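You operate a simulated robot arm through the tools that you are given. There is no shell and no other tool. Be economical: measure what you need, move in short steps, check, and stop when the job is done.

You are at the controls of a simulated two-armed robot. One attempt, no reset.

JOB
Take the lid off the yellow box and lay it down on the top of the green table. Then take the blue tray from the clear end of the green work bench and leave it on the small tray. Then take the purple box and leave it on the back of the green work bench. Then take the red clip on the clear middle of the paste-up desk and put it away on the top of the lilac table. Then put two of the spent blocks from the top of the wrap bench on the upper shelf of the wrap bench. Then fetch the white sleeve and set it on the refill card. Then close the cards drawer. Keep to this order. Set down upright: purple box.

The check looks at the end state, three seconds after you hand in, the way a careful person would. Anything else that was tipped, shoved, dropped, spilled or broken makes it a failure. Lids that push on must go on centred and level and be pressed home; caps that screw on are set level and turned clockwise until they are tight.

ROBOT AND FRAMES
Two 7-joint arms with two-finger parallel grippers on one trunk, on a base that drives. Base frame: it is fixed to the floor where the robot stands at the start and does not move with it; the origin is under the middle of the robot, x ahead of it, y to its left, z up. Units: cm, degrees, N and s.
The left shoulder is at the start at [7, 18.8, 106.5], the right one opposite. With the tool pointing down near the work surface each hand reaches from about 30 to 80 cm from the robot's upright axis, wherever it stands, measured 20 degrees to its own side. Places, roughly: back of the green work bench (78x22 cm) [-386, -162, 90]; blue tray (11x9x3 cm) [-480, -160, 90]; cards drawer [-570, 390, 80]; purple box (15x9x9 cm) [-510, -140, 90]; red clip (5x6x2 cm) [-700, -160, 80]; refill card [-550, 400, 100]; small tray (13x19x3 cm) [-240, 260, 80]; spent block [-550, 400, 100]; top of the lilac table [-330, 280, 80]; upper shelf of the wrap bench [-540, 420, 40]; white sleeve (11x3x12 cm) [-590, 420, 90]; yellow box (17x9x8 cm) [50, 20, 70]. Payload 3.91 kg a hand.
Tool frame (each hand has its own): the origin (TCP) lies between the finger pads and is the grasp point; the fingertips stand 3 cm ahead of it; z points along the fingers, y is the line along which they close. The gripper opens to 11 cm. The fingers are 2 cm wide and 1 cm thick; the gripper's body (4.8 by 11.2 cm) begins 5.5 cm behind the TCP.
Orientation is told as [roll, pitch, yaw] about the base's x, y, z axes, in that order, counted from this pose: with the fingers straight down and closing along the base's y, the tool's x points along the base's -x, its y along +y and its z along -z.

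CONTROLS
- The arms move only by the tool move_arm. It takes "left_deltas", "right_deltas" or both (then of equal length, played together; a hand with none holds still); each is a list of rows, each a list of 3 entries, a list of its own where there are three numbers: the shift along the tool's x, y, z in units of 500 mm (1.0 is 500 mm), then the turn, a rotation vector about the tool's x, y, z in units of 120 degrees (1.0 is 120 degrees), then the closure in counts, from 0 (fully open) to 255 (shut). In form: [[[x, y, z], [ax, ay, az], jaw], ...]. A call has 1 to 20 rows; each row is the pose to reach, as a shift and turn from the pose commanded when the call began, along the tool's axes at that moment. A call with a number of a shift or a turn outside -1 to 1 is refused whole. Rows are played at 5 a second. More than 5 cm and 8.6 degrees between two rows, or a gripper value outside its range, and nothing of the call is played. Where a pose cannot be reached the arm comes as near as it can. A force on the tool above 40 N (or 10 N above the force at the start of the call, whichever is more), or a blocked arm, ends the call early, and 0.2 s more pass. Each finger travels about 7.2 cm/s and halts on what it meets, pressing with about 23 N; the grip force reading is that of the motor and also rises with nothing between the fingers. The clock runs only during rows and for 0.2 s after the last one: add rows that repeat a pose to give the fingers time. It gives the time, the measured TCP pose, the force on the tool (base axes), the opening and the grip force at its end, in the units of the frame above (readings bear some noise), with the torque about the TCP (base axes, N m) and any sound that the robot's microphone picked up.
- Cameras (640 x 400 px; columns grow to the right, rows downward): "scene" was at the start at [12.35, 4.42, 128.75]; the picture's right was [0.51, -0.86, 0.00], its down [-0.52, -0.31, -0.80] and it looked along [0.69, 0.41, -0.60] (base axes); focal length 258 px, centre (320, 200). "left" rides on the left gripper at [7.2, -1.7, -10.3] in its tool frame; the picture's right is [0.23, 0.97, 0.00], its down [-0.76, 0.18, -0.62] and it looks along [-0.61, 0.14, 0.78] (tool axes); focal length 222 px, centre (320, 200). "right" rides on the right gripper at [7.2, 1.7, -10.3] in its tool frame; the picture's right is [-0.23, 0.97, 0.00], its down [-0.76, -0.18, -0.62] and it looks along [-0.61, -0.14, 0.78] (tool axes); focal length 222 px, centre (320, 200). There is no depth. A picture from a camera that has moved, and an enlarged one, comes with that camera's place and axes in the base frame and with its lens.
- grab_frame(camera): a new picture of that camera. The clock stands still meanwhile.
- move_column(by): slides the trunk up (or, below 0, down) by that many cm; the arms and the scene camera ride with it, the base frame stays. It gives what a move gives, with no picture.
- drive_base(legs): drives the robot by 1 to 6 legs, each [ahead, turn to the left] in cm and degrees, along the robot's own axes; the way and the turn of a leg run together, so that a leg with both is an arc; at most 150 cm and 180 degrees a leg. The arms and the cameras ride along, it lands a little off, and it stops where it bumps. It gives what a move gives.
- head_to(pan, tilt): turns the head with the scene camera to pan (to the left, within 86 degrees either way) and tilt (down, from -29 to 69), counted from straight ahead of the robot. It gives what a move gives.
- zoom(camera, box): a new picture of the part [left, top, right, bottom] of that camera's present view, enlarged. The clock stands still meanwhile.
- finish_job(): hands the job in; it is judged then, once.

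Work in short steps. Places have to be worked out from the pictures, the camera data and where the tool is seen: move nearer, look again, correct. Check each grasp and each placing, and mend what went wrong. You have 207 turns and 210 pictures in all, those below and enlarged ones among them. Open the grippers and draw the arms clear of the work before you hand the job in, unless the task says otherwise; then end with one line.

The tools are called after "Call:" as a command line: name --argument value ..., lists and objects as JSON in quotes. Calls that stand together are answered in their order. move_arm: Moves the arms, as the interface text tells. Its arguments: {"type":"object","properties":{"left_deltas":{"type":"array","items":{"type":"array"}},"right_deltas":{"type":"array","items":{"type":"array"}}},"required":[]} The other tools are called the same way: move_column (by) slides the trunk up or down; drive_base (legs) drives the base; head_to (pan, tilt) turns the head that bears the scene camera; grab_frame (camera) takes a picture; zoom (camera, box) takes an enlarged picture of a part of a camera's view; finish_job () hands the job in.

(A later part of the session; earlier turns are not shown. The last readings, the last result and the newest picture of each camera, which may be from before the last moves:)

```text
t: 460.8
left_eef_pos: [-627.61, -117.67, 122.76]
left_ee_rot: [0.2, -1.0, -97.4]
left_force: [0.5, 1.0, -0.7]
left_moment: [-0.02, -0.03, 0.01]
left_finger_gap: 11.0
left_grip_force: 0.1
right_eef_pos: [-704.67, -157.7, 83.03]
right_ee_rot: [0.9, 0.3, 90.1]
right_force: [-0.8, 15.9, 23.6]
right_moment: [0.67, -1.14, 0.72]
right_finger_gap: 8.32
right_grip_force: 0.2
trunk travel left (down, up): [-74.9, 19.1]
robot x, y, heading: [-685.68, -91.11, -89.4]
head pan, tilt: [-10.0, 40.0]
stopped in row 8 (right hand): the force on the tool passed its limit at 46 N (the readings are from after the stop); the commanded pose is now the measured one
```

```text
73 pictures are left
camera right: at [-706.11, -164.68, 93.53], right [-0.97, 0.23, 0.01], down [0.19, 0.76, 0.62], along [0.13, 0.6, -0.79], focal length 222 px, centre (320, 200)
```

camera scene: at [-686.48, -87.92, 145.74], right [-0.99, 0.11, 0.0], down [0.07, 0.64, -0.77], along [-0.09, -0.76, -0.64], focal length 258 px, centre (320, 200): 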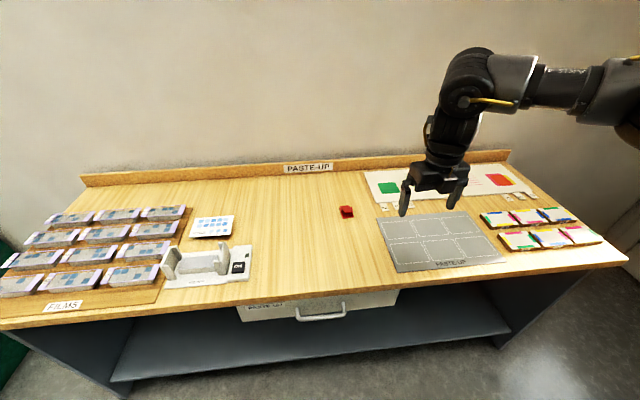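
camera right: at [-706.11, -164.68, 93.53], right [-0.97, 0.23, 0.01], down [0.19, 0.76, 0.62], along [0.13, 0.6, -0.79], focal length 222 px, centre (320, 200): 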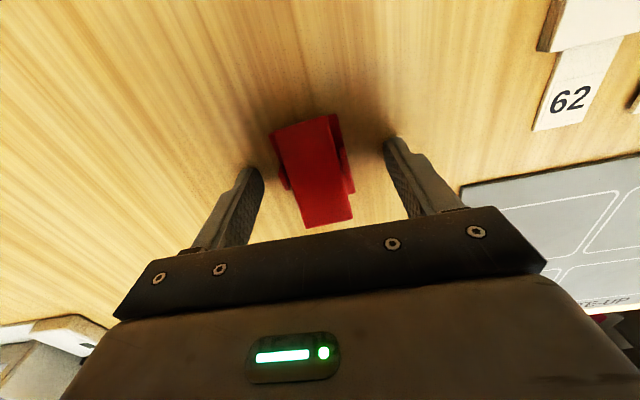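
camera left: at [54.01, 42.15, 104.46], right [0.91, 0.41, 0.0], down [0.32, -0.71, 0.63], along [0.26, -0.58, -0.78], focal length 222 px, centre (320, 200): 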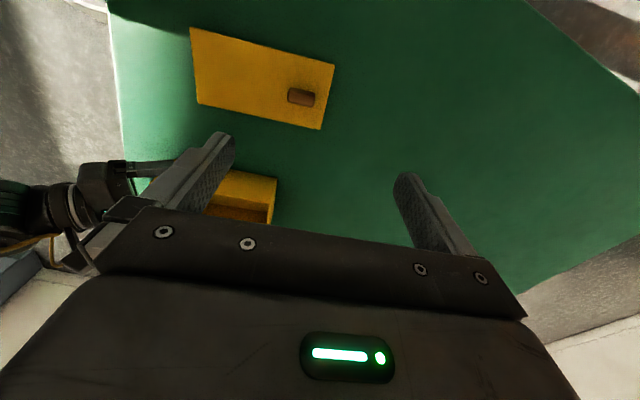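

Desk surface at 80. Raise 3 mm, close on the clip, and lift with the trunk.

Call:
move_arm --right_deltas '[[[0, 0, -0.006], [0, 0, 0], 60], [[0, 0, -0.008], [0, 0, 0], 110], [[0, 0, -0.008], [0, 0, 0], 180], [[0, 0, -0.008], [0, 0, 0], 255], [[0, 0, -0.008], [0, 0, 0], 255]]'

Call:
move_column --by 15

Call:
grab_frame --camera "right"

```text
t: 461.9
left_eef_pos: [-627.76, -118.16, 122.85]
left_ee_rot: [0.3, -0.8, -97.4]
left_force: [1.0, 0.6, 0.4]
left_moment: [-0.02, -0.01, 0.02]
left_finger_gap: 11.03
left_grip_force: 0.1
right_eef_pos: [-704.62, -157.77, 83.07]
right_ee_rot: [1.2, 0.3, 89.8]
right_force: [-0.5, 0.1, 0.8]
right_moment: [-0.04, 0.05, -0.04]
right_finger_gap: 4.35
right_grip_force: 22.7
trunk travel left (down, up): [-74.9, 19.1]
robot x, y, heading: [-685.61, -91.0, -89.9]
head pan, tilt: [-10.0, 40.0]
```

```text
t: 463.7
left_eef_pos: [-627.63, -118.21, 137.8]
left_ee_rot: [0.3, -0.8, -97.3]
left_force: [0.3, -0.4, -0.5]
left_moment: [-0.01, 0.0, -0.02]
left_finger_gap: 11.0
left_grip_force: 0.0
right_eef_pos: [-704.57, -157.92, 98.02]
right_ee_rot: [1.0, 0.3, 90.0]
right_force: [-1.0, 0.0, 0.0]
right_moment: [0.0, 0.05, 0.06]
right_finger_gap: 4.32
right_grip_force: 22.9
trunk travel left (down, up): [-89.9, 4.1]
robot x, y, heading: [-685.64, -91.08, -89.9]
head pan, tilt: [-10.0, 40.0]
```

```text
72 pictures are left
camera right: at [-706.07, -164.99, 108.52], right [-0.97, 0.23, 0.02], down [0.19, 0.76, 0.62], along [0.13, 0.6, -0.79], focal length 222 px, centre (320, 200)
```

right: 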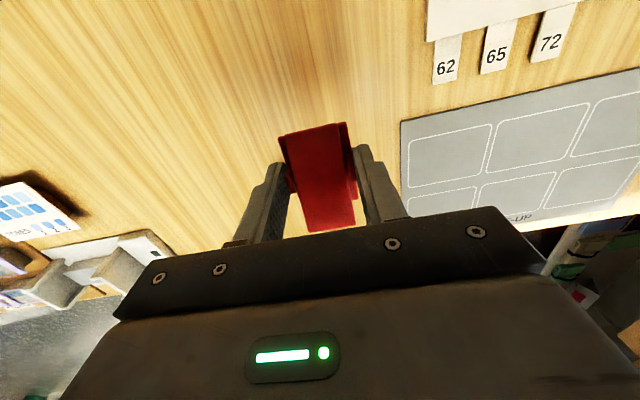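

Clip held. Back off and drive toward the left end of the lilac table (on the way to the wrap bench) and look for a free lilac spot.

Call:
drive_base --legs '[[-40, 0], [0, 136], [140, 0], [135, 0]]'

Call:
head_to --pan 0 --tilt 15

Call:
grab_frame --camera "scene"

```text
t: 484.4
left_eef_pos: [-516.94, 199.43, 137.8]
left_ee_rot: [0.3, -0.8, 37.2]
left_force: [0.1, -0.2, 0.3]
left_moment: [-0.04, 0.03, 0.0]
left_finger_gap: 11.02
left_grip_force: 0.0
right_eef_pos: [-434.55, 172.61, 98.08]
right_ee_rot: [1.0, 0.3, -135.4]
right_force: [0.3, -0.4, -0.8]
right_moment: [0.0, 0.02, -0.01]
right_finger_gap: 4.34
right_grip_force: 22.6
trunk travel left (down, up): [-89.9, 4.1]
robot x, y, heading: [-495.52, 139.07, 44.9]
head pan, tilt: [-10.0, 40.0]
```

```text
t: 485.3
left_eef_pos: [-517.0, 199.37, 137.79]
left_ee_rot: [0.3, -0.7, 37.4]
left_force: [-0.2, 0.0, 0.6]
left_moment: [-0.01, -0.02, 0.02]
left_finger_gap: 10.99
left_grip_force: 0.1
right_eef_pos: [-434.66, 172.66, 97.99]
right_ee_rot: [1.0, 0.1, -135.4]
right_force: [-0.3, 0.1, -0.8]
right_moment: [0.01, 0.03, 0.02]
right_finger_gap: 4.3
right_grip_force: 22.9
trunk travel left (down, up): [-89.9, 4.1]
robot x, y, heading: [-494.95, 139.22, 45.0]
head pan, tilt: [0.0, 15.0]
```

```text
71 pictures are left
camera scene: at [-485.36, 149.41, 164.68], right [0.71, -0.71, 0.0], down [-0.18, -0.18, -0.97], along [0.68, 0.68, -0.26], focal length 258 px, centre (320, 200)
```

scene: 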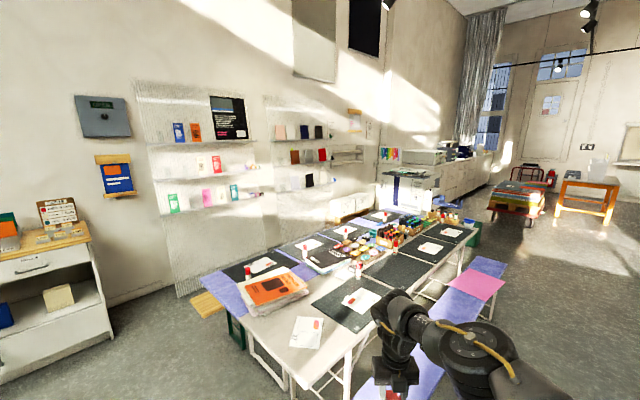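

Zoom on the left end of the lilac table top.

Call:
zoom --camera "scene" --box '[180, 220, 380, 345]'

```text
3.20 times, centred on (280, 282) of scene
camera zoom: at [-485.36, 149.41, 164.68], right [0.71, -0.71, 0.0], down [-0.18, -0.18, -0.97], along [0.68, 0.68, -0.26], focal length 826 px, centre (448, -64)
```

zoom: 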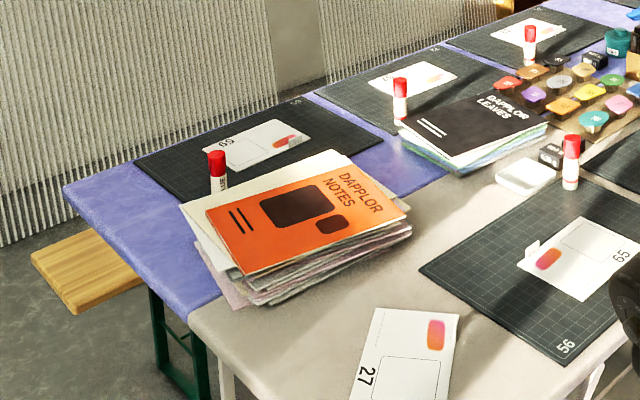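

Free lilac strip at the left end: around (-433, 286). Drive to (-485, 287) and face +x.

Call:
drive_base --legs '[[0, 41], [147, 0], [0, -86]]'

Call:
head_to --pan 0 --tilt 40

Call:
grab_frame --camera "scene"

```text
t: 498.4
left_eef_pos: [-454.28, 348.46, 137.9]
left_ee_rot: [0.4, -0.8, -8.9]
left_force: [-0.4, -0.4, 0.8]
left_moment: [-0.01, -0.01, -0.03]
left_finger_gap: 11.01
left_grip_force: 0.0
right_eef_pos: [-416.37, 270.49, 98.11]
right_ee_rot: [1.0, 0.2, 178.5]
right_force: [0.1, -0.5, 1.0]
right_moment: [-0.02, 0.02, 0.0]
right_finger_gap: 4.35
right_grip_force: 23.0
trunk travel left (down, up): [-89.9, 4.1]
robot x, y, heading: [-482.69, 291.12, -1.1]
head pan, tilt: [0.0, 15.0]
```

```text
t: 499.3
left_eef_pos: [-454.21, 348.39, 137.94]
left_ee_rot: [0.3, -0.8, -8.7]
left_force: [0.0, 0.4, -0.7]
left_moment: [0.0, 0.0, 0.04]
left_finger_gap: 11.0
left_grip_force: 0.0
right_eef_pos: [-416.36, 270.52, 98.09]
right_ee_rot: [1.0, 0.2, 178.5]
right_force: [0.2, -0.8, -0.3]
right_moment: [0.01, -0.02, -0.02]
right_finger_gap: 4.35
right_grip_force: 22.8
trunk travel left (down, up): [-89.9, 4.1]
robot x, y, heading: [-482.35, 291.25, -1.1]
head pan, tilt: [0.0, 40.0]
```

```text
69 pictures are left
camera scene: at [-469.25, 290.88, 160.74], right [-0.02, -1.0, 0.0], down [-0.64, 0.01, -0.77], along [0.77, -0.02, -0.64], focal length 258 px, centre (320, 200)
```

scene: 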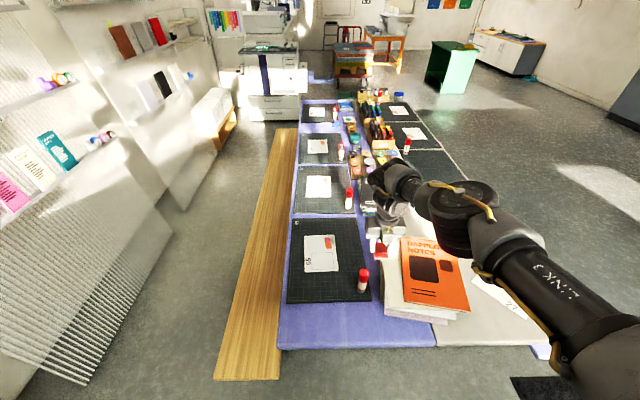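

Strip x −437…−424 free. Move the clip over (-430.7, 286.4).

Call:
move_arm --right_deltas '[[[-0.05, -0.05, 0], [0, 0, 0], 255], [[-0.1, -0.1, 0], [0, 0, 0], 255], [[-0.15, -0.155, 0], [0, 0, 0], 255], [[-0.2, -0.21, 0], [0, 0, 0], 255], [[-0.25, -0.26, 0], [0, 0, 0], 255], [[-0.294, -0.31, 0], [0, 0, 0], 255], [[-0.294, -0.31, 0], [0, 0, 0], 255]]'

Call:
move_column --by -14

Call:
grab_frame --camera "scene"

```text
t: 500.9
left_eef_pos: [-454.26, 348.33, 137.83]
left_ee_rot: [0.3, -0.7, -8.8]
left_force: [1.1, -1.2, -0.8]
left_moment: [-0.01, 0.03, 0.03]
left_finger_gap: 10.98
left_grip_force: 0.0
right_eef_pos: [-430.91, 286.22, 97.62]
right_ee_rot: [1.0, 0.3, 178.5]
right_force: [-0.3, 0.4, -0.4]
right_moment: [0.02, 0.01, 0.01]
right_finger_gap: 4.34
right_grip_force: 22.9
trunk travel left (down, up): [-89.9, 4.1]
robot x, y, heading: [-482.54, 291.48, -1.1]
head pan, tilt: [0.0, 40.0]
```

```text
t: 502.5
left_eef_pos: [-454.32, 348.56, 123.82]
left_ee_rot: [0.3, -0.7, -8.7]
left_force: [0.3, -0.2, -0.8]
left_moment: [0.03, -0.02, 0.01]
left_finger_gap: 10.99
left_grip_force: 0.0
right_eef_pos: [-430.66, 286.36, 83.65]
right_ee_rot: [1.0, 0.4, 178.4]
right_force: [-0.4, 0.2, -0.9]
right_moment: [-0.02, -0.01, 0.02]
right_finger_gap: 4.34
right_grip_force: 23.3
trunk travel left (down, up): [-75.9, 18.1]
robot x, y, heading: [-482.54, 291.16, -1.4]
head pan, tilt: [0.0, 40.0]
```

```text
68 pictures are left
camera scene: at [-469.28, 290.91, 146.74], right [-0.02, -1.0, 0.0], down [-0.64, 0.01, -0.77], along [0.77, -0.02, -0.64], focal length 258 px, centre (320, 200)
```

scene: 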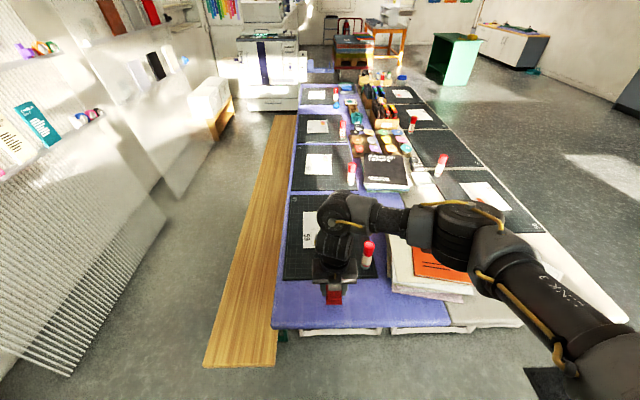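

Good. Lower slowly to contact, then release.

Call:
move_arm --right_deltas '[[[0, 0, 0.03], [0, 0, 0], 255], [[0, 0, 0.05], [0, 0, 0], 255], [[0, 0, 0.065], [0, 0, 0], 255], [[0, 0, 0.075], [0, 0, 0], 255], [[0, 0, 0.085], [0, 0, 0], 255], [[0, 0, 0.095], [0, 0, 0], 255], [[0, 0, 0.105], [0, 0, 0], 255], [[0, 0, 0.115], [0, 0, 0], 255], [[0, 0, 0.125], [0, 0, 0], 255]]'

```text
t: 504.1
left_eef_pos: [-454.46, 348.29, 123.94]
left_ee_rot: [0.4, -1.0, -8.8]
left_force: [-0.1, 0.0, 0.5]
left_moment: [0.0, 0.06, -0.02]
left_finger_gap: 11.02
left_grip_force: 0.1
right_eef_pos: [-430.66, 286.24, 79.09]
right_ee_rot: [0.8, 0.5, 178.6]
right_force: [-13.4, -6.5, 28.5]
right_moment: [0.43, 0.54, 0.4]
right_finger_gap: 4.31
right_grip_force: 23.2
trunk travel left (down, up): [-75.9, 18.1]
robot x, y, heading: [-482.82, 291.3, -1.5]
head pan, tilt: [0.0, 40.0]
stopped in row 7 (right hand): the force on the tool passed its limit at 46 N (the readings are from after the stop); the commanded pose is now the measured one
```

Contact at 79.1. Open, then rise.

Call:
move_arm --right_deltas '[[[0, 0, -0.004], [0, 0, 0], 255], [[0, 0, -0.004], [0, 0, 0], 150], [[0, 0, -0.004], [0, 0, 0], 60], [[0, 0, -0.004], [0, 0, 0], 60], [[0, 0, -0.06], [0, 0, 0], 60], [[0, 0, -0.14], [0, 0, 0], 60], [[0, 0, -0.22], [0, 0, 0], 60], [[0, 0, -0.3], [0, 0, 0], 60]]'

Call:
zoom --camera "scene" --box '[260, 240, 460, 365]'

```text
t: 505.9
left_eef_pos: [-454.28, 348.54, 123.85]
left_ee_rot: [0.2, -0.8, -8.9]
left_force: [-0.2, 0.1, -0.3]
left_moment: [-0.03, -0.04, 0.0]
left_finger_gap: 11.02
left_grip_force: 0.0
right_eef_pos: [-430.88, 286.28, 93.8]
right_ee_rot: [1.1, 0.5, 178.5]
right_force: [0.2, 0.6, -0.9]
right_moment: [0.0, 0.02, 0.0]
right_finger_gap: 8.42
right_grip_force: 0.1
trunk travel left (down, up): [-75.9, 18.1]
robot x, y, heading: [-482.67, 291.3, -1.1]
head pan, tilt: [0.0, 40.0]
```

```text
3.20 times, centred on (360, 302) of scene
camera zoom: at [-469.39, 290.97, 146.74], right [-0.02, -1.0, 0.0], down [-0.64, 0.01, -0.77], along [0.77, -0.02, -0.64], focal length 826 px, centre (192, -128)
```

zoom: 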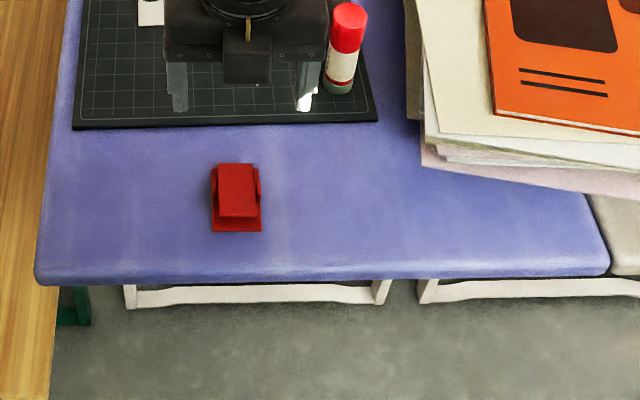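

Clip placed. Now go to the wrap bench and look.

Call:
move_column --by 10

Call:
drive_base --legs '[[-15, 0], [0, 180], [52, 0], [0, -89]]'

Call:
head_to --pan 0 --tilt 30

Call:
grab_frame --camera "scene"

```text
t: 507.3
left_eef_pos: [-454.21, 348.35, 133.8]
left_ee_rot: [0.2, -0.8, -8.9]
left_force: [-0.2, -0.2, -0.2]
left_moment: [-0.01, -0.02, 0.02]
left_finger_gap: 11.0
left_grip_force: 0.1
right_eef_pos: [-430.95, 286.18, 103.74]
right_ee_rot: [0.9, 0.5, 178.5]
right_force: [-0.4, 0.6, -0.1]
right_moment: [-0.01, 0.02, -0.02]
right_finger_gap: 8.42
right_grip_force: 0.0
trunk travel left (down, up): [-85.9, 8.1]
robot x, y, heading: [-482.41, 291.45, -1.1]
head pan, tilt: [0.0, 40.0]
```

```text
t: 522.5
left_eef_pos: [-606.56, 323.46, 133.9]
left_ee_rot: [0.3, -0.8, 79.4]
left_force: [-0.4, -0.3, -0.1]
left_moment: [0.0, 0.01, 0.03]
left_finger_gap: 10.99
left_grip_force: 0.0
right_eef_pos: [-543.51, 344.63, 103.73]
right_ee_rot: [0.9, 0.6, -93.5]
right_force: [0.5, 0.7, -0.7]
right_moment: [0.0, -0.01, -0.01]
right_finger_gap: 8.41
right_grip_force: 0.1
trunk travel left (down, up): [-85.9, 8.1]
robot x, y, heading: [-550.33, 293.13, 86.8]
head pan, tilt: [0.0, 40.0]
```

```text
t: 523.2
left_eef_pos: [-606.41, 323.49, 133.71]
left_ee_rot: [0.3, -0.8, 79.3]
left_force: [-0.2, -0.4, 0.0]
left_moment: [-0.01, 0.05, -0.01]
left_finger_gap: 11.02
left_grip_force: 0.0
right_eef_pos: [-543.6, 344.63, 103.58]
right_ee_rot: [0.9, 0.5, -93.4]
right_force: [-0.7, 0.0, -0.1]
right_moment: [0.03, 0.03, -0.01]
right_finger_gap: 8.43
right_grip_force: 0.1
trunk travel left (down, up): [-85.9, 8.1]
robot x, y, heading: [-550.03, 293.02, 86.9]
head pan, tilt: [0.0, 30.0]
```

```text
66 pictures are left
camera scene: at [-549.62, 307.09, 158.27], right [1.0, -0.06, 0.0], down [-0.03, -0.5, -0.87], along [0.05, 0.86, -0.5], focal length 258 px, centre (320, 200)
```

scene: 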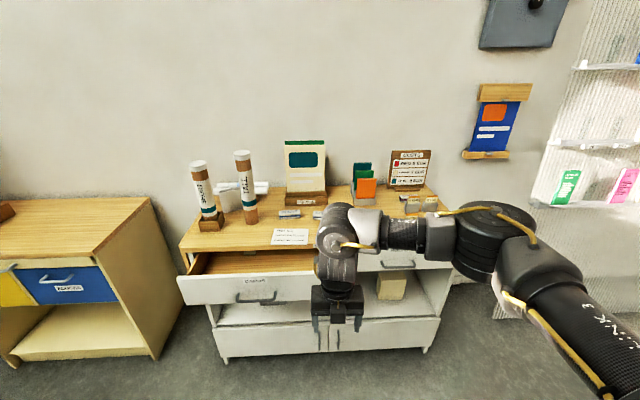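

Move the right hand aside (outboard) and zoom on the bench.

Call:
move_arm --right_deltas '[[[0, 0.08, 0], [0, 0, 0], 60], [[0, 0.16, 0], [0, 0, 0], 60], [[0, 0.24, 0], [0, 0, 0], 60], [[0, 0.32, 0], [0, 0, 0], 60], [[0, 0.4, 0], [0, 0, 0], 60], [[0, 0.46, 0], [0, 0, 0], 60]]'

Call:
zoom --camera "scene" --box '[170, 120, 450, 295]'

Call:
zoom --camera "scene" --box '[170, 240, 450, 370]'

```text
t: 524.6
left_eef_pos: [-606.36, 323.32, 133.9]
left_ee_rot: [0.3, -0.9, 79.3]
left_force: [-0.4, 1.0, 0.0]
left_moment: [-0.05, 0.03, -0.01]
left_finger_gap: 11.01
left_grip_force: 0.1
right_eef_pos: [-520.4, 343.22, 103.88]
right_ee_rot: [0.8, 0.4, -93.4]
right_force: [0.8, -1.1, -0.4]
right_moment: [0.0, 0.0, -0.01]
right_finger_gap: 8.4
right_grip_force: 0.2
trunk travel left (down, up): [-85.9, 8.1]
robot x, y, heading: [-550.19, 293.19, 86.7]
head pan, tilt: [0.0, 30.0]
```

```text
2.29 times, centred on (310, 208) of scene
camera zoom: at [-549.48, 307.04, 158.28], right [1.0, -0.06, 0.0], down [-0.03, -0.5, -0.87], along [0.05, 0.86, -0.5], focal length 590 px, centre (343, 183)
```

zoom: 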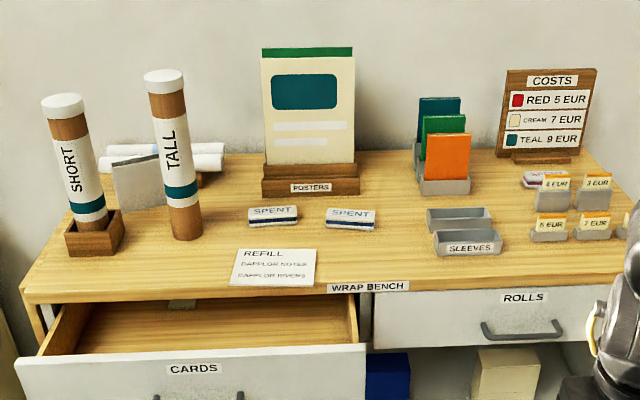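

```text
2.29 times, centred on (310, 305) of scene
camera zoom: at [-549.48, 307.04, 158.28], right [1.0, -0.06, 0.0], down [-0.03, -0.5, -0.87], along [0.05, 0.86, -0.5], focal length 590 px, centre (343, -40)
```

zoom: 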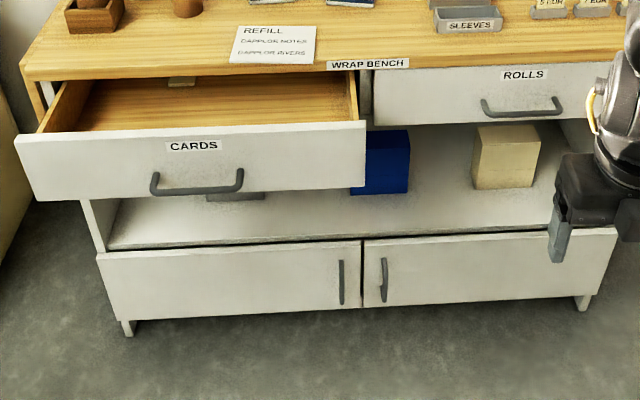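

Layout clear: two SPENT blocks at ≈(-558,409) and (-542,407), each ~10×3×3; CARDS drawer open; the shelf below has room in front of the boxes on the right. Drive closer and take a finer look.

Call:
drive_base --legs '[[0, 11.8], [40, 0], [0, -8.5]]'

Call:
head_to --pan 0 --tilt 45

Call:
zoom --camera "scene" --box '[200, 60, 460, 220]'

```text
t: 528.5
left_eef_pos: [-614.91, 358.81, 133.79]
left_ee_rot: [0.2, -0.8, 83.3]
left_force: [0.1, 0.0, -0.6]
left_moment: [0.0, 0.0, 0.04]
left_finger_gap: 10.96
left_grip_force: 0.0
right_eef_pos: [-530.61, 384.69, 104.09]
right_ee_rot: [1.1, 0.6, -89.4]
right_force: [0.3, -0.1, 0.5]
right_moment: [0.0, -0.01, 0.0]
right_finger_gap: 8.41
right_grip_force: 0.0
trunk travel left (down, up): [-85.9, 8.1]
robot x, y, heading: [-556.4, 332.65, 90.8]
head pan, tilt: [0.0, 30.0]
```

```text
t: 529.3
left_eef_pos: [-614.66, 358.94, 133.83]
left_ee_rot: [0.3, -0.8, 83.3]
left_force: [-0.4, 0.2, -0.1]
left_moment: [-0.02, 0.01, -0.02]
left_finger_gap: 10.98
left_grip_force: 0.0
right_eef_pos: [-530.35, 384.66, 103.89]
right_ee_rot: [1.0, 0.4, -89.4]
right_force: [-0.4, -1.3, -0.4]
right_moment: [0.02, 0.01, 0.02]
right_finger_gap: 8.4
right_grip_force: 0.1
trunk travel left (down, up): [-85.9, 8.1]
robot x, y, heading: [-556.12, 332.38, 90.6]
head pan, tilt: [0.0, 45.0]
```

```text
2.46 times, centred on (330, 140) of scene
camera zoom: at [-556.68, 345.76, 156.01], right [1.0, 0.01, 0.0], down [0.01, -0.71, -0.71], along [-0.01, 0.71, -0.71], focal length 635 px, centre (295, 348)
```

zoom: 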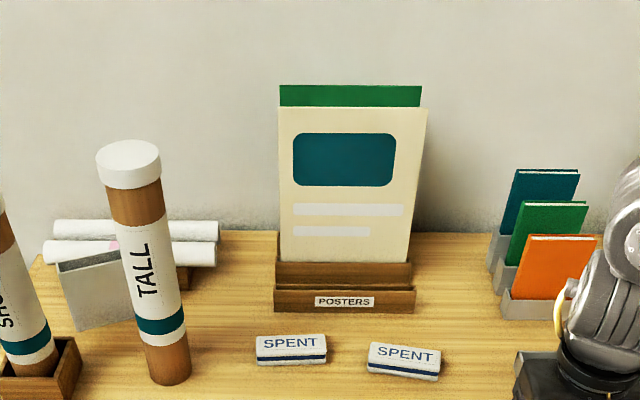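

Block tops at z≈91.4: block 1 (-558.3, 411.2), block 2 (-542.1, 408.7), ~9.9 long. I'll grip block 1 lengthwise with the tool tilted 60°. Hover first.

Call:
move_arm --right_deltas '[[[0.055, -0.061, 0], [0, 0.056, 0], 30], [[0.109, -0.123, 0], [0, 0.111, 0], 0], [[0.164, -0.184, 0], [0, 0.167, 0], 0], [[0.219, -0.245, 0], [0, 0.222, 0], 0], [[0.273, -0.307, 0], [0, 0.278, 0], 0], [[0.328, -0.368, 0], [0, 0.333, 0], 0], [[0.383, -0.429, 0], [0, 0.389, 0], 0], [[0.437, -0.491, 0], [0, 0.444, 0], 0], [[0.492, -0.552, 0], [0, 0.5, 0], 0], [[0.492, -0.552, 0], [0, 0.5, 0], 0]]'

Call:
grab_frame --camera "right"

```text
t: 531.5
left_eef_pos: [-614.53, 358.82, 133.89]
left_ee_rot: [0.3, -0.9, 83.2]
left_force: [-0.4, 0.7, 0.3]
left_moment: [0.02, 0.03, 0.02]
left_finger_gap: 11.0
left_grip_force: 0.0
right_eef_pos: [-558.02, 408.63, 103.82]
right_ee_rot: [1.9, 60.6, -87.7]
right_force: [0.7, 0.4, 0.3]
right_moment: [-0.01, 0.01, 0.0]
right_finger_gap: 10.97
right_grip_force: 0.1
trunk travel left (down, up): [-85.9, 8.1]
robot x, y, heading: [-556.6, 332.35, 90.7]
head pan, tilt: [0.0, 45.0]
```

```text
62 pictures are left
camera right: at [-556.48, 403.43, 115.33], right [0.98, -0.1, -0.18], down [-0.16, -0.92, -0.36], along [-0.13, 0.38, -0.92], focal length 222 px, centre (320, 200)
```

right: 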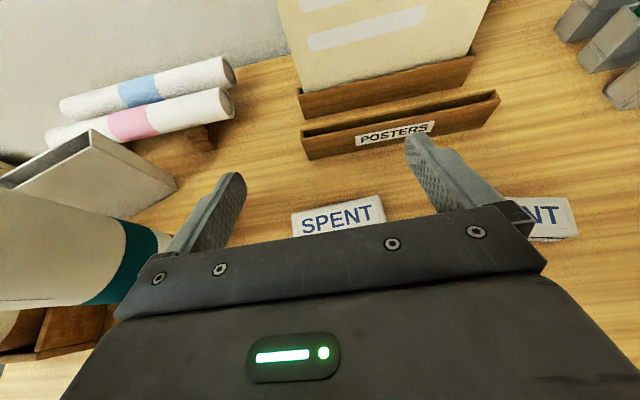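

Blocks are ~10.3 long, too tight lengthwise. Better: grip across the depth with the tilted tool pointing −x, then swing it to +y. I re-park at (-540, 345) for reach, taking block 2 first.

Call:
move_arm --right_deltas '[[[0.07, 0, -0.05], [0, 0, 0], 0], [[0.13, 0, -0.11], [0, 0, 0], 0], [[0.18, 0, -0.18], [0, 0, 0], 0], [[0.2, 0, -0.26], [0, 0, 0], 0]]'

Call:
drive_base --legs '[[-20, 0], [0, -27], [37, 0], [0, 26.3]]'

Call:
move_arm --right_deltas '[[[0, 0, 0], [0.058, 0, -0.033], 0], [[0, 0, 0], [0.115, 0, -0.067], 0], [[0, 0, 0], [0.173, 0, -0.1], 0], [[0, 0, 0], [0.231, 0, -0.133], 0], [[0, 0, 0], [0.288, 0, -0.167], 0], [[0, 0, 0], [0.346, 0, -0.2], 0], [[0, 0, 0], [0.404, 0, -0.233], 0], [[0, 0, 0], [0.462, 0, -0.267], 0], [[0, 0, 0], [0.519, 0, -0.3], 0], [[0, 0, 0], [0.577, 0, -0.333], 0]]'

Call:
grab_frame --camera "scene"

```text
t: 532.5
left_eef_pos: [-614.77, 358.77, 133.76]
left_ee_rot: [0.1, -0.8, 83.3]
left_force: [0.2, 0.7, 0.0]
left_moment: [0.01, 0.01, 0.0]
left_finger_gap: 11.01
left_grip_force: 0.2
right_eef_pos: [-558.71, 402.45, 119.01]
right_ee_rot: [1.8, 60.6, -87.9]
right_force: [0.5, -0.1, -0.1]
right_moment: [0.01, -0.01, -0.02]
right_finger_gap: 11.01
right_grip_force: 0.0
trunk travel left (down, up): [-85.9, 8.1]
robot x, y, heading: [-556.73, 332.33, 90.7]
head pan, tilt: [0.0, 45.0]
```

```text
t: 538.7
left_eef_pos: [-598.5, 371.47, 133.81]
left_ee_rot: [0.2, -0.8, 83.1]
left_force: [0.5, 0.3, -0.2]
left_moment: [0.04, 0.01, 0.07]
left_finger_gap: 11.01
left_grip_force: 0.1
right_eef_pos: [-542.19, 414.88, 118.87]
right_ee_rot: [1.7, 60.5, -88.1]
right_force: [-0.3, 0.3, -0.5]
right_moment: [0.0, -0.02, 0.01]
right_finger_gap: 10.99
right_grip_force: 0.1
trunk travel left (down, up): [-85.9, 8.1]
robot x, y, heading: [-540.54, 344.97, 90.7]
head pan, tilt: [0.0, 45.0]
```

```text
t: 540.9
left_eef_pos: [-598.6, 371.4, 133.8]
left_ee_rot: [0.2, -0.7, 83.1]
left_force: [-0.4, -0.2, -0.9]
left_moment: [-0.01, 0.01, -0.02]
left_finger_gap: 10.98
left_grip_force: 0.1
right_eef_pos: [-542.36, 414.96, 118.75]
right_ee_rot: [1.3, 59.2, -8.5]
right_force: [-1.0, 0.1, -0.5]
right_moment: [0.03, 0.03, 0.0]
right_finger_gap: 10.99
right_grip_force: 0.0
trunk travel left (down, up): [-85.9, 8.1]
robot x, y, heading: [-540.39, 344.73, 90.4]
head pan, tilt: [0.0, 45.0]
```

```text
61 pictures are left
camera scene: at [-540.81, 358.04, 156.01], right [1.0, 0.01, 0.0], down [0.01, -0.71, -0.71], along [-0.01, 0.71, -0.71], focal length 258 px, centre (320, 200)
```

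scene: 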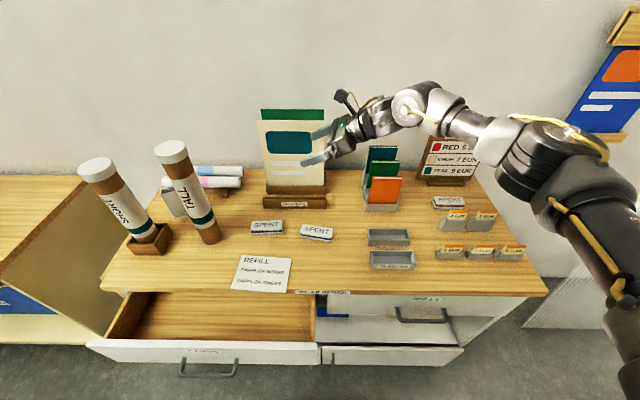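

Now hand points −x. Shift back in y, close partly, and descend toward block 2 (third SPENT block is at the right, not needed).

Call:
move_arm --right_deltas '[[[-0.01, -0.07, 0], [0, 0, 0], 60], [[-0.03, -0.122, -0.005], [0, 0, 0], 93], [[-0.11, -0.122, 0.04], [0, 0, 0], 93], [[-0.19, -0.122, 0.085], [0, 0, 0], 93], [[-0.27, -0.122, 0.13], [0, 0, 0], 93], [[-0.332, -0.122, 0.176], [0, 0, 0], 93], [[-0.332, -0.122, 0.176], [0, 0, 0], 93]]'

Call:
grab_frame --camera "right"

```text
t: 542.5
left_eef_pos: [-598.55, 371.39, 133.78]
left_ee_rot: [0.3, -0.7, 83.1]
left_force: [0.9, -0.1, 0.5]
left_moment: [0.0, -0.02, 0.04]
left_finger_gap: 11.01
left_grip_force: 0.2
right_eef_pos: [-542.54, 408.84, 100.11]
right_ee_rot: [1.3, 59.3, -8.6]
right_force: [-0.7, -0.4, -0.5]
right_moment: [-0.01, 0.04, 0.03]
right_finger_gap: 7.03
right_grip_force: 0.1
trunk travel left (down, up): [-85.9, 8.1]
robot x, y, heading: [-540.46, 344.79, 90.5]
head pan, tilt: [0.0, 45.0]
```

```text
60 pictures are left
camera right: at [-536.97, 409.52, 111.67], right [0.28, 0.94, -0.18], down [0.88, -0.33, -0.34], along [-0.38, -0.07, -0.92], focal length 222 px, centre (320, 200)
```

right: 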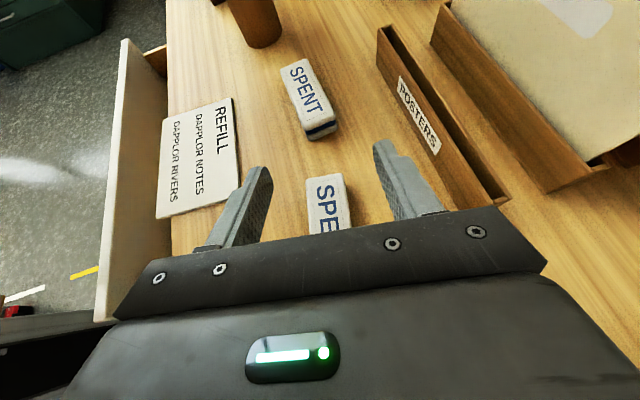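

Centred over block 2. Descend to the bench and close.

Call:
move_arm --right_deltas '[[[-0.06, 0, 0.036], [0, 0, 0], 93], [[-0.11, 0, 0.066], [0, 0, 0], 93], [[-0.13, 0, 0.078], [0, 0, 0], 93], [[-0.138, 0, 0.083], [0, 0, 0], 93], [[-0.146, 0, 0.088], [0, 0, 0], 93], [[-0.155, 0, 0.093], [0, 0, 0], 93]]'

Call:
grab_frame --camera "right"

```text
t: 543.8
left_eef_pos: [-598.42, 371.33, 133.94]
left_ee_rot: [0.4, -0.8, 83.0]
left_force: [0.0, 0.2, -0.8]
left_moment: [-0.08, -0.03, 0.0]
left_finger_gap: 11.02
left_grip_force: 0.1
right_eef_pos: [-542.34, 409.15, 92.43]
right_ee_rot: [2.1, 60.3, -7.8]
right_force: [11.4, -10.4, 20.1]
right_moment: [-0.98, 0.32, 0.65]
right_finger_gap: 7.38
right_grip_force: 3.8
trunk travel left (down, up): [-85.9, 8.1]
robot x, y, heading: [-540.78, 344.53, 90.3]
head pan, tilt: [0.0, 45.0]
stopped in row 6 (right hand): the force on the tool passed its limit at 44 N (the readings are from after the stop); the commanded pose is now the measured one
```

```text
59 pictures are left
camera right: at [-536.77, 409.84, 103.92], right [0.28, 0.94, -0.18], down [0.88, -0.32, -0.36], along [-0.39, -0.06, -0.92], focal length 222 px, centre (320, 200)
```

right: 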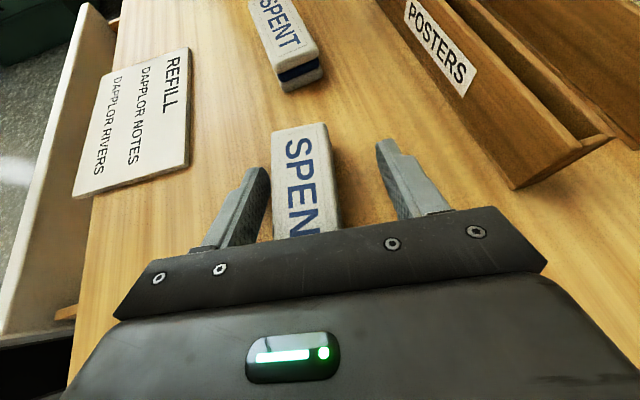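

Bench touched. Raise 2 mm and close.

Call:
move_arm --right_deltas '[[[0.005, 0, -0.003], [0, 0, 0], 93], [[0.005, 0, -0.003], [0, 0, 0], 140], [[0.005, 0, -0.003], [0, 0, 0], 200], [[0.005, 0, -0.003], [0, 0, 0], 255], [[0.005, 0, -0.003], [0, 0, 0], 255]]'

Call:
move_arm --right_deltas '[[[0.04, 0, -0.024], [0, 0, 0], 255], [[0.09, 0, -0.054], [0, 0, 0], 255], [[0.14, 0, -0.084], [0, 0, 0], 255], [[0.17, 0, -0.102], [0, 0, 0], 255]]'

Call:
grab_frame --camera "right"

```text
t: 545.0
left_eef_pos: [-598.54, 371.44, 133.73]
left_ee_rot: [0.3, -0.9, 83.0]
left_force: [0.1, 0.4, 0.9]
left_moment: [-0.01, 0.02, 0.02]
left_finger_gap: 11.01
left_grip_force: 0.1
right_eef_pos: [-542.46, 409.18, 92.29]
right_ee_rot: [1.9, 59.8, -8.0]
right_force: [-0.8, -0.1, 0.2]
right_moment: [0.02, 0.01, 0.0]
right_finger_gap: 3.74
right_grip_force: 22.9
trunk travel left (down, up): [-85.9, 8.1]
robot x, y, heading: [-540.41, 344.7, 90.9]
head pan, tilt: [0.0, 45.0]
```

```text
t: 546.0
left_eef_pos: [-598.54, 371.45, 133.77]
left_ee_rot: [0.3, -0.8, 83.0]
left_force: [-0.4, -0.8, 0.8]
left_moment: [0.02, 0.04, 0.04]
left_finger_gap: 10.99
left_grip_force: 0.0
right_eef_pos: [-542.29, 409.15, 102.53]
right_ee_rot: [2.0, 59.9, -8.1]
right_force: [-0.4, -0.2, 0.0]
right_moment: [0.02, 0.01, -0.04]
right_finger_gap: 3.74
right_grip_force: 23.0
trunk travel left (down, up): [-85.9, 8.1]
robot x, y, heading: [-540.54, 344.72, 90.9]
head pan, tilt: [0.0, 45.0]
```

```text
58 pictures are left
camera right: at [-536.77, 409.71, 114.04], right [0.28, 0.94, -0.18], down [0.88, -0.33, -0.35], along [-0.39, -0.06, -0.92], focal length 222 px, centre (320, 200)
```

right: 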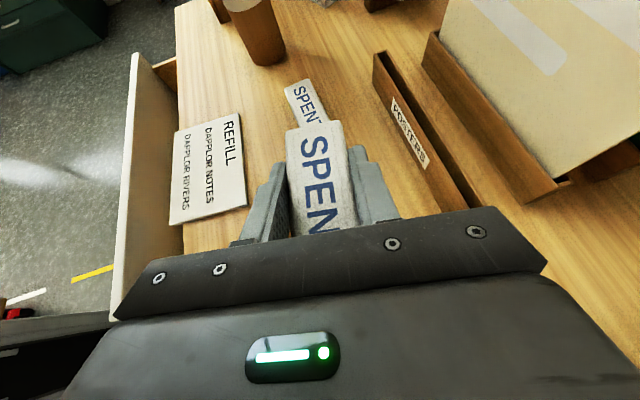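

Block 2 held. Back off, swing the tool to point +y, and position in front of the right half of the bench.

Call:
drive_base --legs '[[-27, 0]]'

Call:
move_arm --right_deltas '[[[0, 0, 0], [-0.059, 0, 0.034], 255], [[0, 0, 0], [-0.118, 0, 0.068], 255], [[0, 0, 0], [-0.178, 0, 0.103], 255], [[0, 0, 0], [-0.237, 0, 0.137], 255], [[0, 0, 0], [-0.296, 0, 0.171], 255], [[0, 0, 0], [-0.355, 0, 0.205], 255], [[0, 0, 0], [-0.414, 0, 0.239], 255], [[0, 0, 0], [-0.474, 0, 0.274], 255], [[0, 0, 0], [-0.533, 0, 0.308], 255], [[0, 0, 0], [-0.592, 0, 0.342], 255]]'

Call:
move_arm --right_deltas '[[[-0.027, 0.063, -0.046], [0, 0, 0], 255], [[-0.053, 0.127, -0.092], [0, 0, 0], 255], [[-0.08, 0.19, -0.139], [0, 0, 0], 255], [[-0.107, 0.253, -0.185], [0, 0, 0], 255], [[-0.133, 0.317, -0.231], [0, 0, 0], 255], [[-0.16, 0.38, -0.277], [0, 0, 0], 255]]'

Call:
move_column --by -45

Call:
head_to --pan -10 --tilt 30

Call:
grab_frame --camera "scene"

```text
t: 547.9
left_eef_pos: [-598.04, 344.7, 133.8]
left_ee_rot: [0.2, -0.6, 82.7]
left_force: [-0.6, -0.4, 0.1]
left_moment: [-0.01, -0.01, -0.02]
left_finger_gap: 11.0
left_grip_force: 0.0
right_eef_pos: [-541.78, 381.91, 102.29]
right_ee_rot: [1.7, 60.0, -8.4]
right_force: [0.2, -0.3, -0.2]
right_moment: [0.01, 0.03, 0.01]
right_finger_gap: 3.73
right_grip_force: 23.4
trunk travel left (down, up): [-85.9, 8.1]
robot x, y, heading: [-540.0, 317.64, 90.3]
head pan, tilt: [0.0, 45.0]
```

```text
t: 550.1
left_eef_pos: [-598.3, 344.69, 133.75]
left_ee_rot: [0.3, -0.8, 82.6]
left_force: [-0.1, 0.3, -0.5]
left_moment: [0.01, -0.04, 0.0]
left_finger_gap: 11.01
left_grip_force: 0.1
right_eef_pos: [-541.83, 381.81, 102.45]
right_ee_rot: [0.5, 61.0, -91.9]
right_force: [0.2, 0.9, -0.4]
right_moment: [-0.02, -0.01, -0.01]
right_finger_gap: 3.75
right_grip_force: 23.0
trunk travel left (down, up): [-85.9, 8.1]
robot x, y, heading: [-540.57, 317.59, 90.1]
head pan, tilt: [0.0, 45.0]
```

```text
t: 551.5
left_eef_pos: [-597.99, 344.35, 133.97]
left_ee_rot: [0.3, -0.9, 82.6]
left_force: [0.1, 0.4, 0.5]
left_moment: [0.08, 0.04, 0.03]
left_finger_gap: 10.96
left_grip_force: 0.1
right_eef_pos: [-523.62, 365.01, 102.68]
right_ee_rot: [0.1, 60.9, -91.9]
right_force: [0.4, 0.2, 0.1]
right_moment: [0.02, 0.01, 0.02]
right_finger_gap: 3.75
right_grip_force: 22.9
trunk travel left (down, up): [-85.9, 8.1]
robot x, y, heading: [-540.2, 317.35, 90.4]
head pan, tilt: [0.0, 45.0]
```

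```text
refused: -45 is not a number from -40 to 40
```

```text
t: 552.2
left_eef_pos: [-598.12, 344.59, 133.81]
left_ee_rot: [0.3, -0.8, 82.7]
left_force: [0.0, 0.4, 0.3]
left_moment: [0.01, 0.01, -0.03]
left_finger_gap: 10.99
left_grip_force: 0.1
right_eef_pos: [-523.88, 365.14, 102.54]
right_ee_rot: [0.4, 60.8, -91.8]
right_force: [-0.7, -0.2, 0.4]
right_moment: [0.01, 0.02, -0.02]
right_finger_gap: 3.73
right_grip_force: 23.0
trunk travel left (down, up): [-85.9, 8.1]
robot x, y, heading: [-540.46, 317.79, 90.4]
head pan, tilt: [-10.0, 30.0]
```

```text
57 pictures are left
camera scene: at [-538.85, 331.61, 158.27], right [0.99, -0.17, 0.0], down [-0.08, -0.49, -0.87], along [0.15, 0.85, -0.5], focal length 258 px, centre (320, 200)
```

scene: 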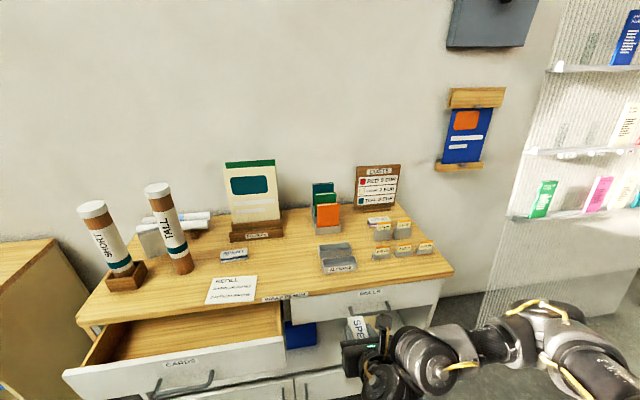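

Lower the trunk in two steps with a look in between.

Call:
move_column --by -38

Call:
grab_frame --camera "scene"

Call:
grab_frame --camera "right"

```text
t: 555.9
left_eef_pos: [-598.16, 344.49, 95.82]
left_ee_rot: [0.2, -0.8, 82.7]
left_force: [-0.2, -0.1, 0.5]
left_moment: [0.04, -0.01, 0.0]
left_finger_gap: 11.01
left_grip_force: 0.2
right_eef_pos: [-523.68, 365.14, 64.58]
right_ee_rot: [0.4, 60.8, -91.8]
right_force: [0.0, -1.5, -0.3]
right_moment: [-0.01, -0.01, 0.0]
right_finger_gap: 3.72
right_grip_force: 23.1
trunk travel left (down, up): [-47.9, 46.1]
robot x, y, heading: [-539.98, 317.7, 90.3]
head pan, tilt: [-10.0, 30.0]
```

```text
56 pictures are left
camera scene: at [-538.82, 331.58, 120.28], right [0.99, -0.17, 0.0], down [-0.08, -0.49, -0.87], along [0.15, 0.85, -0.5], focal length 258 px, centre (320, 200)
```

scene: 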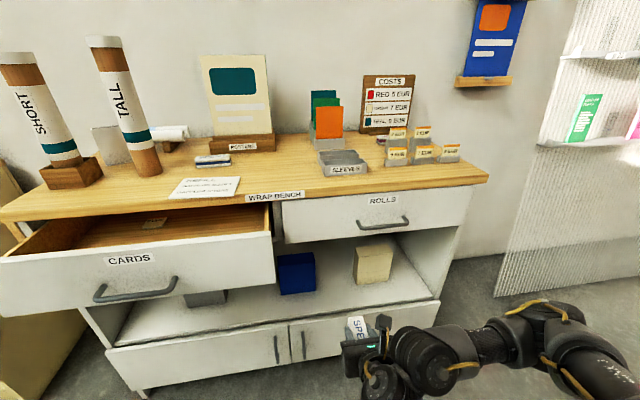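

```text
55 pictures are left
camera right: at [-522.23, 359.66, 75.96], right [0.97, -0.15, -0.2], down [-0.21, -0.91, -0.36], along [-0.12, 0.39, -0.91], focal length 222 px, centre (320, 200)
```

right: 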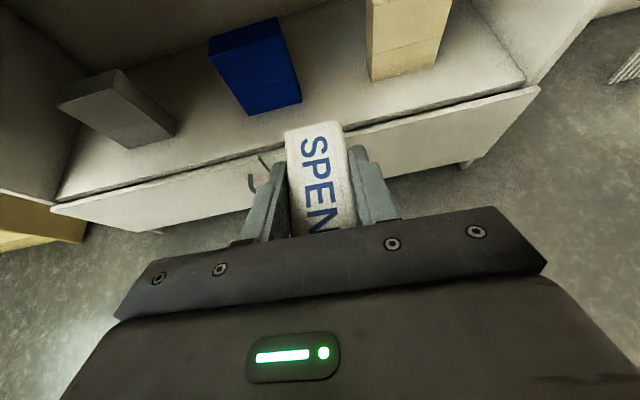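

Shelf floor z≈36, front edge y≈390, boxes' fronts y≈404, gap x −528…−510. Lower to z≈44 and push in to y≈398.

Call:
move_column --by -20.5

Call:
move_arm --right_deltas '[[[0.036, -0.002, 0.064], [0, 0, 0], 255], [[0.071, -0.004, 0.128], [0, 0, 0], 255], [[0.107, -0.005, 0.191], [0, 0, 0], 255], [[0.143, -0.007, 0.255], [0, 0, 0], 255], [[0.178, -0.009, 0.319], [0, 0, 0], 255], [[0.214, -0.011, 0.383], [0, 0, 0], 255], [[0.25, -0.012, 0.446], [0, 0, 0], 255], [[0.285, -0.014, 0.51], [0, 0, 0], 255], [[0.321, -0.016, 0.574], [0, 0, 0], 255]]'

Call:
grab_frame --camera "right"

Call:
grab_frame --camera "scene"

```text
t: 558.1
left_eef_pos: [-598.07, 344.51, 75.32]
left_ee_rot: [0.3, -0.9, 82.7]
left_force: [0.0, -0.2, -0.2]
left_moment: [0.01, -0.01, -0.02]
left_finger_gap: 11.0
left_grip_force: 0.0
right_eef_pos: [-523.7, 365.02, 44.07]
right_ee_rot: [0.4, 60.9, -91.8]
right_force: [0.1, 0.5, 0.0]
right_moment: [0.03, -0.02, 0.02]
right_finger_gap: 3.73
right_grip_force: 23.0
trunk travel left (down, up): [-27.4, 66.6]
robot x, y, heading: [-540.18, 317.82, 90.1]
head pan, tilt: [-10.0, 30.0]
```

```text
t: 560.1
left_eef_pos: [-598.19, 344.53, 75.31]
left_ee_rot: [0.2, -0.8, 82.7]
left_force: [-1.4, 0.0, 0.1]
left_moment: [0.0, -0.03, 0.02]
left_finger_gap: 11.01
left_grip_force: 0.1
right_eef_pos: [-523.63, 398.13, 44.12]
right_ee_rot: [0.4, 61.0, -91.8]
right_force: [0.1, -0.6, -0.4]
right_moment: [-0.02, 0.02, 0.02]
right_finger_gap: 3.75
right_grip_force: 23.1
trunk travel left (down, up): [-27.4, 66.6]
robot x, y, heading: [-540.34, 317.42, 90.4]
head pan, tilt: [-10.0, 30.0]
```

```text
54 pictures are left
camera right: at [-522.05, 392.63, 55.61], right [0.97, -0.15, -0.2], down [-0.21, -0.91, -0.36], along [-0.12, 0.39, -0.91], focal length 222 px, centre (320, 200)
```

right: 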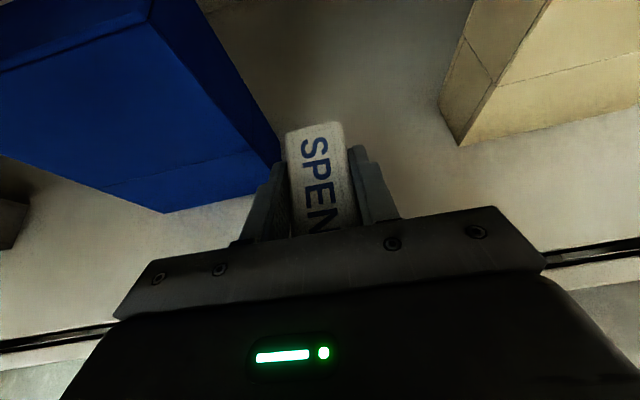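

```text
53 pictures are left
camera scene: at [-538.84, 331.61, 99.77], right [0.99, -0.17, 0.0], down [-0.08, -0.49, -0.87], along [0.15, 0.85, -0.5], focal length 258 px, centre (320, 200)
```

scene: 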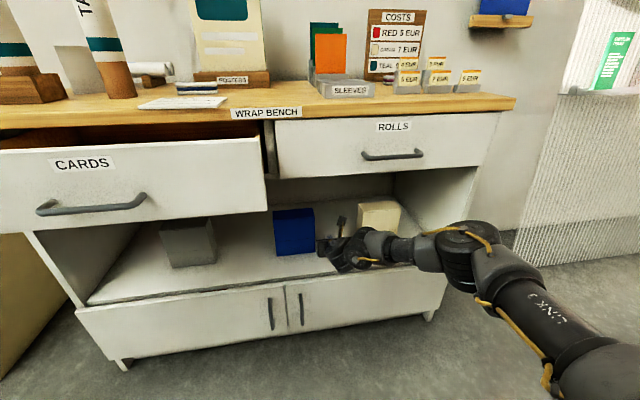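

Inside the compartment. Shift 2 cm away from the blue box and lower to the shelf.

Call:
move_arm --right_deltas '[[[0, 0.02, 0], [0, 0, 0], 255], [[-0.02, 0.04, 0.011], [0, 0, 0], 255], [[-0.05, 0.04, 0.028], [0, 0, 0], 255], [[-0.07, 0.04, 0.039], [0, 0, 0], 255], [[-0.082, 0.04, 0.046], [0, 0, 0], 255], [[-0.09, 0.04, 0.05], [0, 0, 0], 255], [[-0.098, 0.04, 0.055], [0, 0, 0], 255], [[-0.106, 0.04, 0.059], [0, 0, 0], 255], [[-0.114, 0.04, 0.064], [0, 0, 0], 255], [[-0.122, 0.04, 0.068], [0, 0, 0], 255]]'

Call:
grab_frame --camera "right"

```text
t: 562.4
left_eef_pos: [-598.14, 344.52, 75.3]
left_ee_rot: [0.2, -1.0, 82.8]
left_force: [-0.2, -0.3, 0.2]
left_moment: [0.01, 0.01, 0.04]
left_finger_gap: 10.98
left_grip_force: 0.0
right_eef_pos: [-521.29, 398.5, 38.32]
right_ee_rot: [-0.8, 62.1, -93.0]
right_force: [-1.1, 5.4, 16.9]
right_moment: [-0.18, -0.2, 0.04]
right_finger_gap: 3.74
right_grip_force: 23.0
trunk travel left (down, up): [-27.4, 66.6]
robot x, y, heading: [-540.47, 317.71, 90.2]
head pan, tilt: [-10.0, 30.0]
stopped in row 10 (right hand): the force on the tool passed its limit at 42 N (the readings are from after the stop); the commanded pose is now the measured one
```

```text
52 pictures are left
camera right: at [-519.73, 392.74, 49.58], right [0.97, -0.15, -0.21], down [-0.22, -0.9, -0.38], along [-0.13, 0.41, -0.9], focal length 222 px, centre (320, 200)
```

right: 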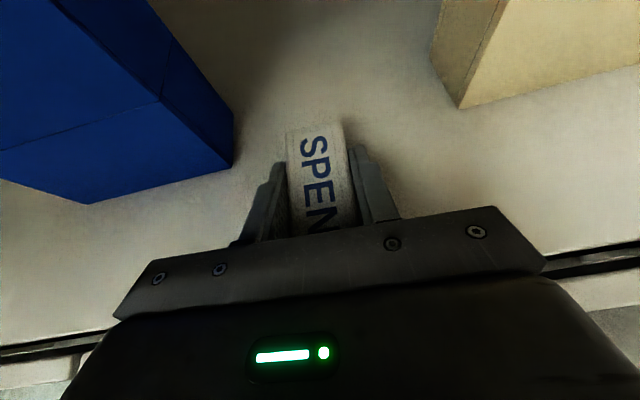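

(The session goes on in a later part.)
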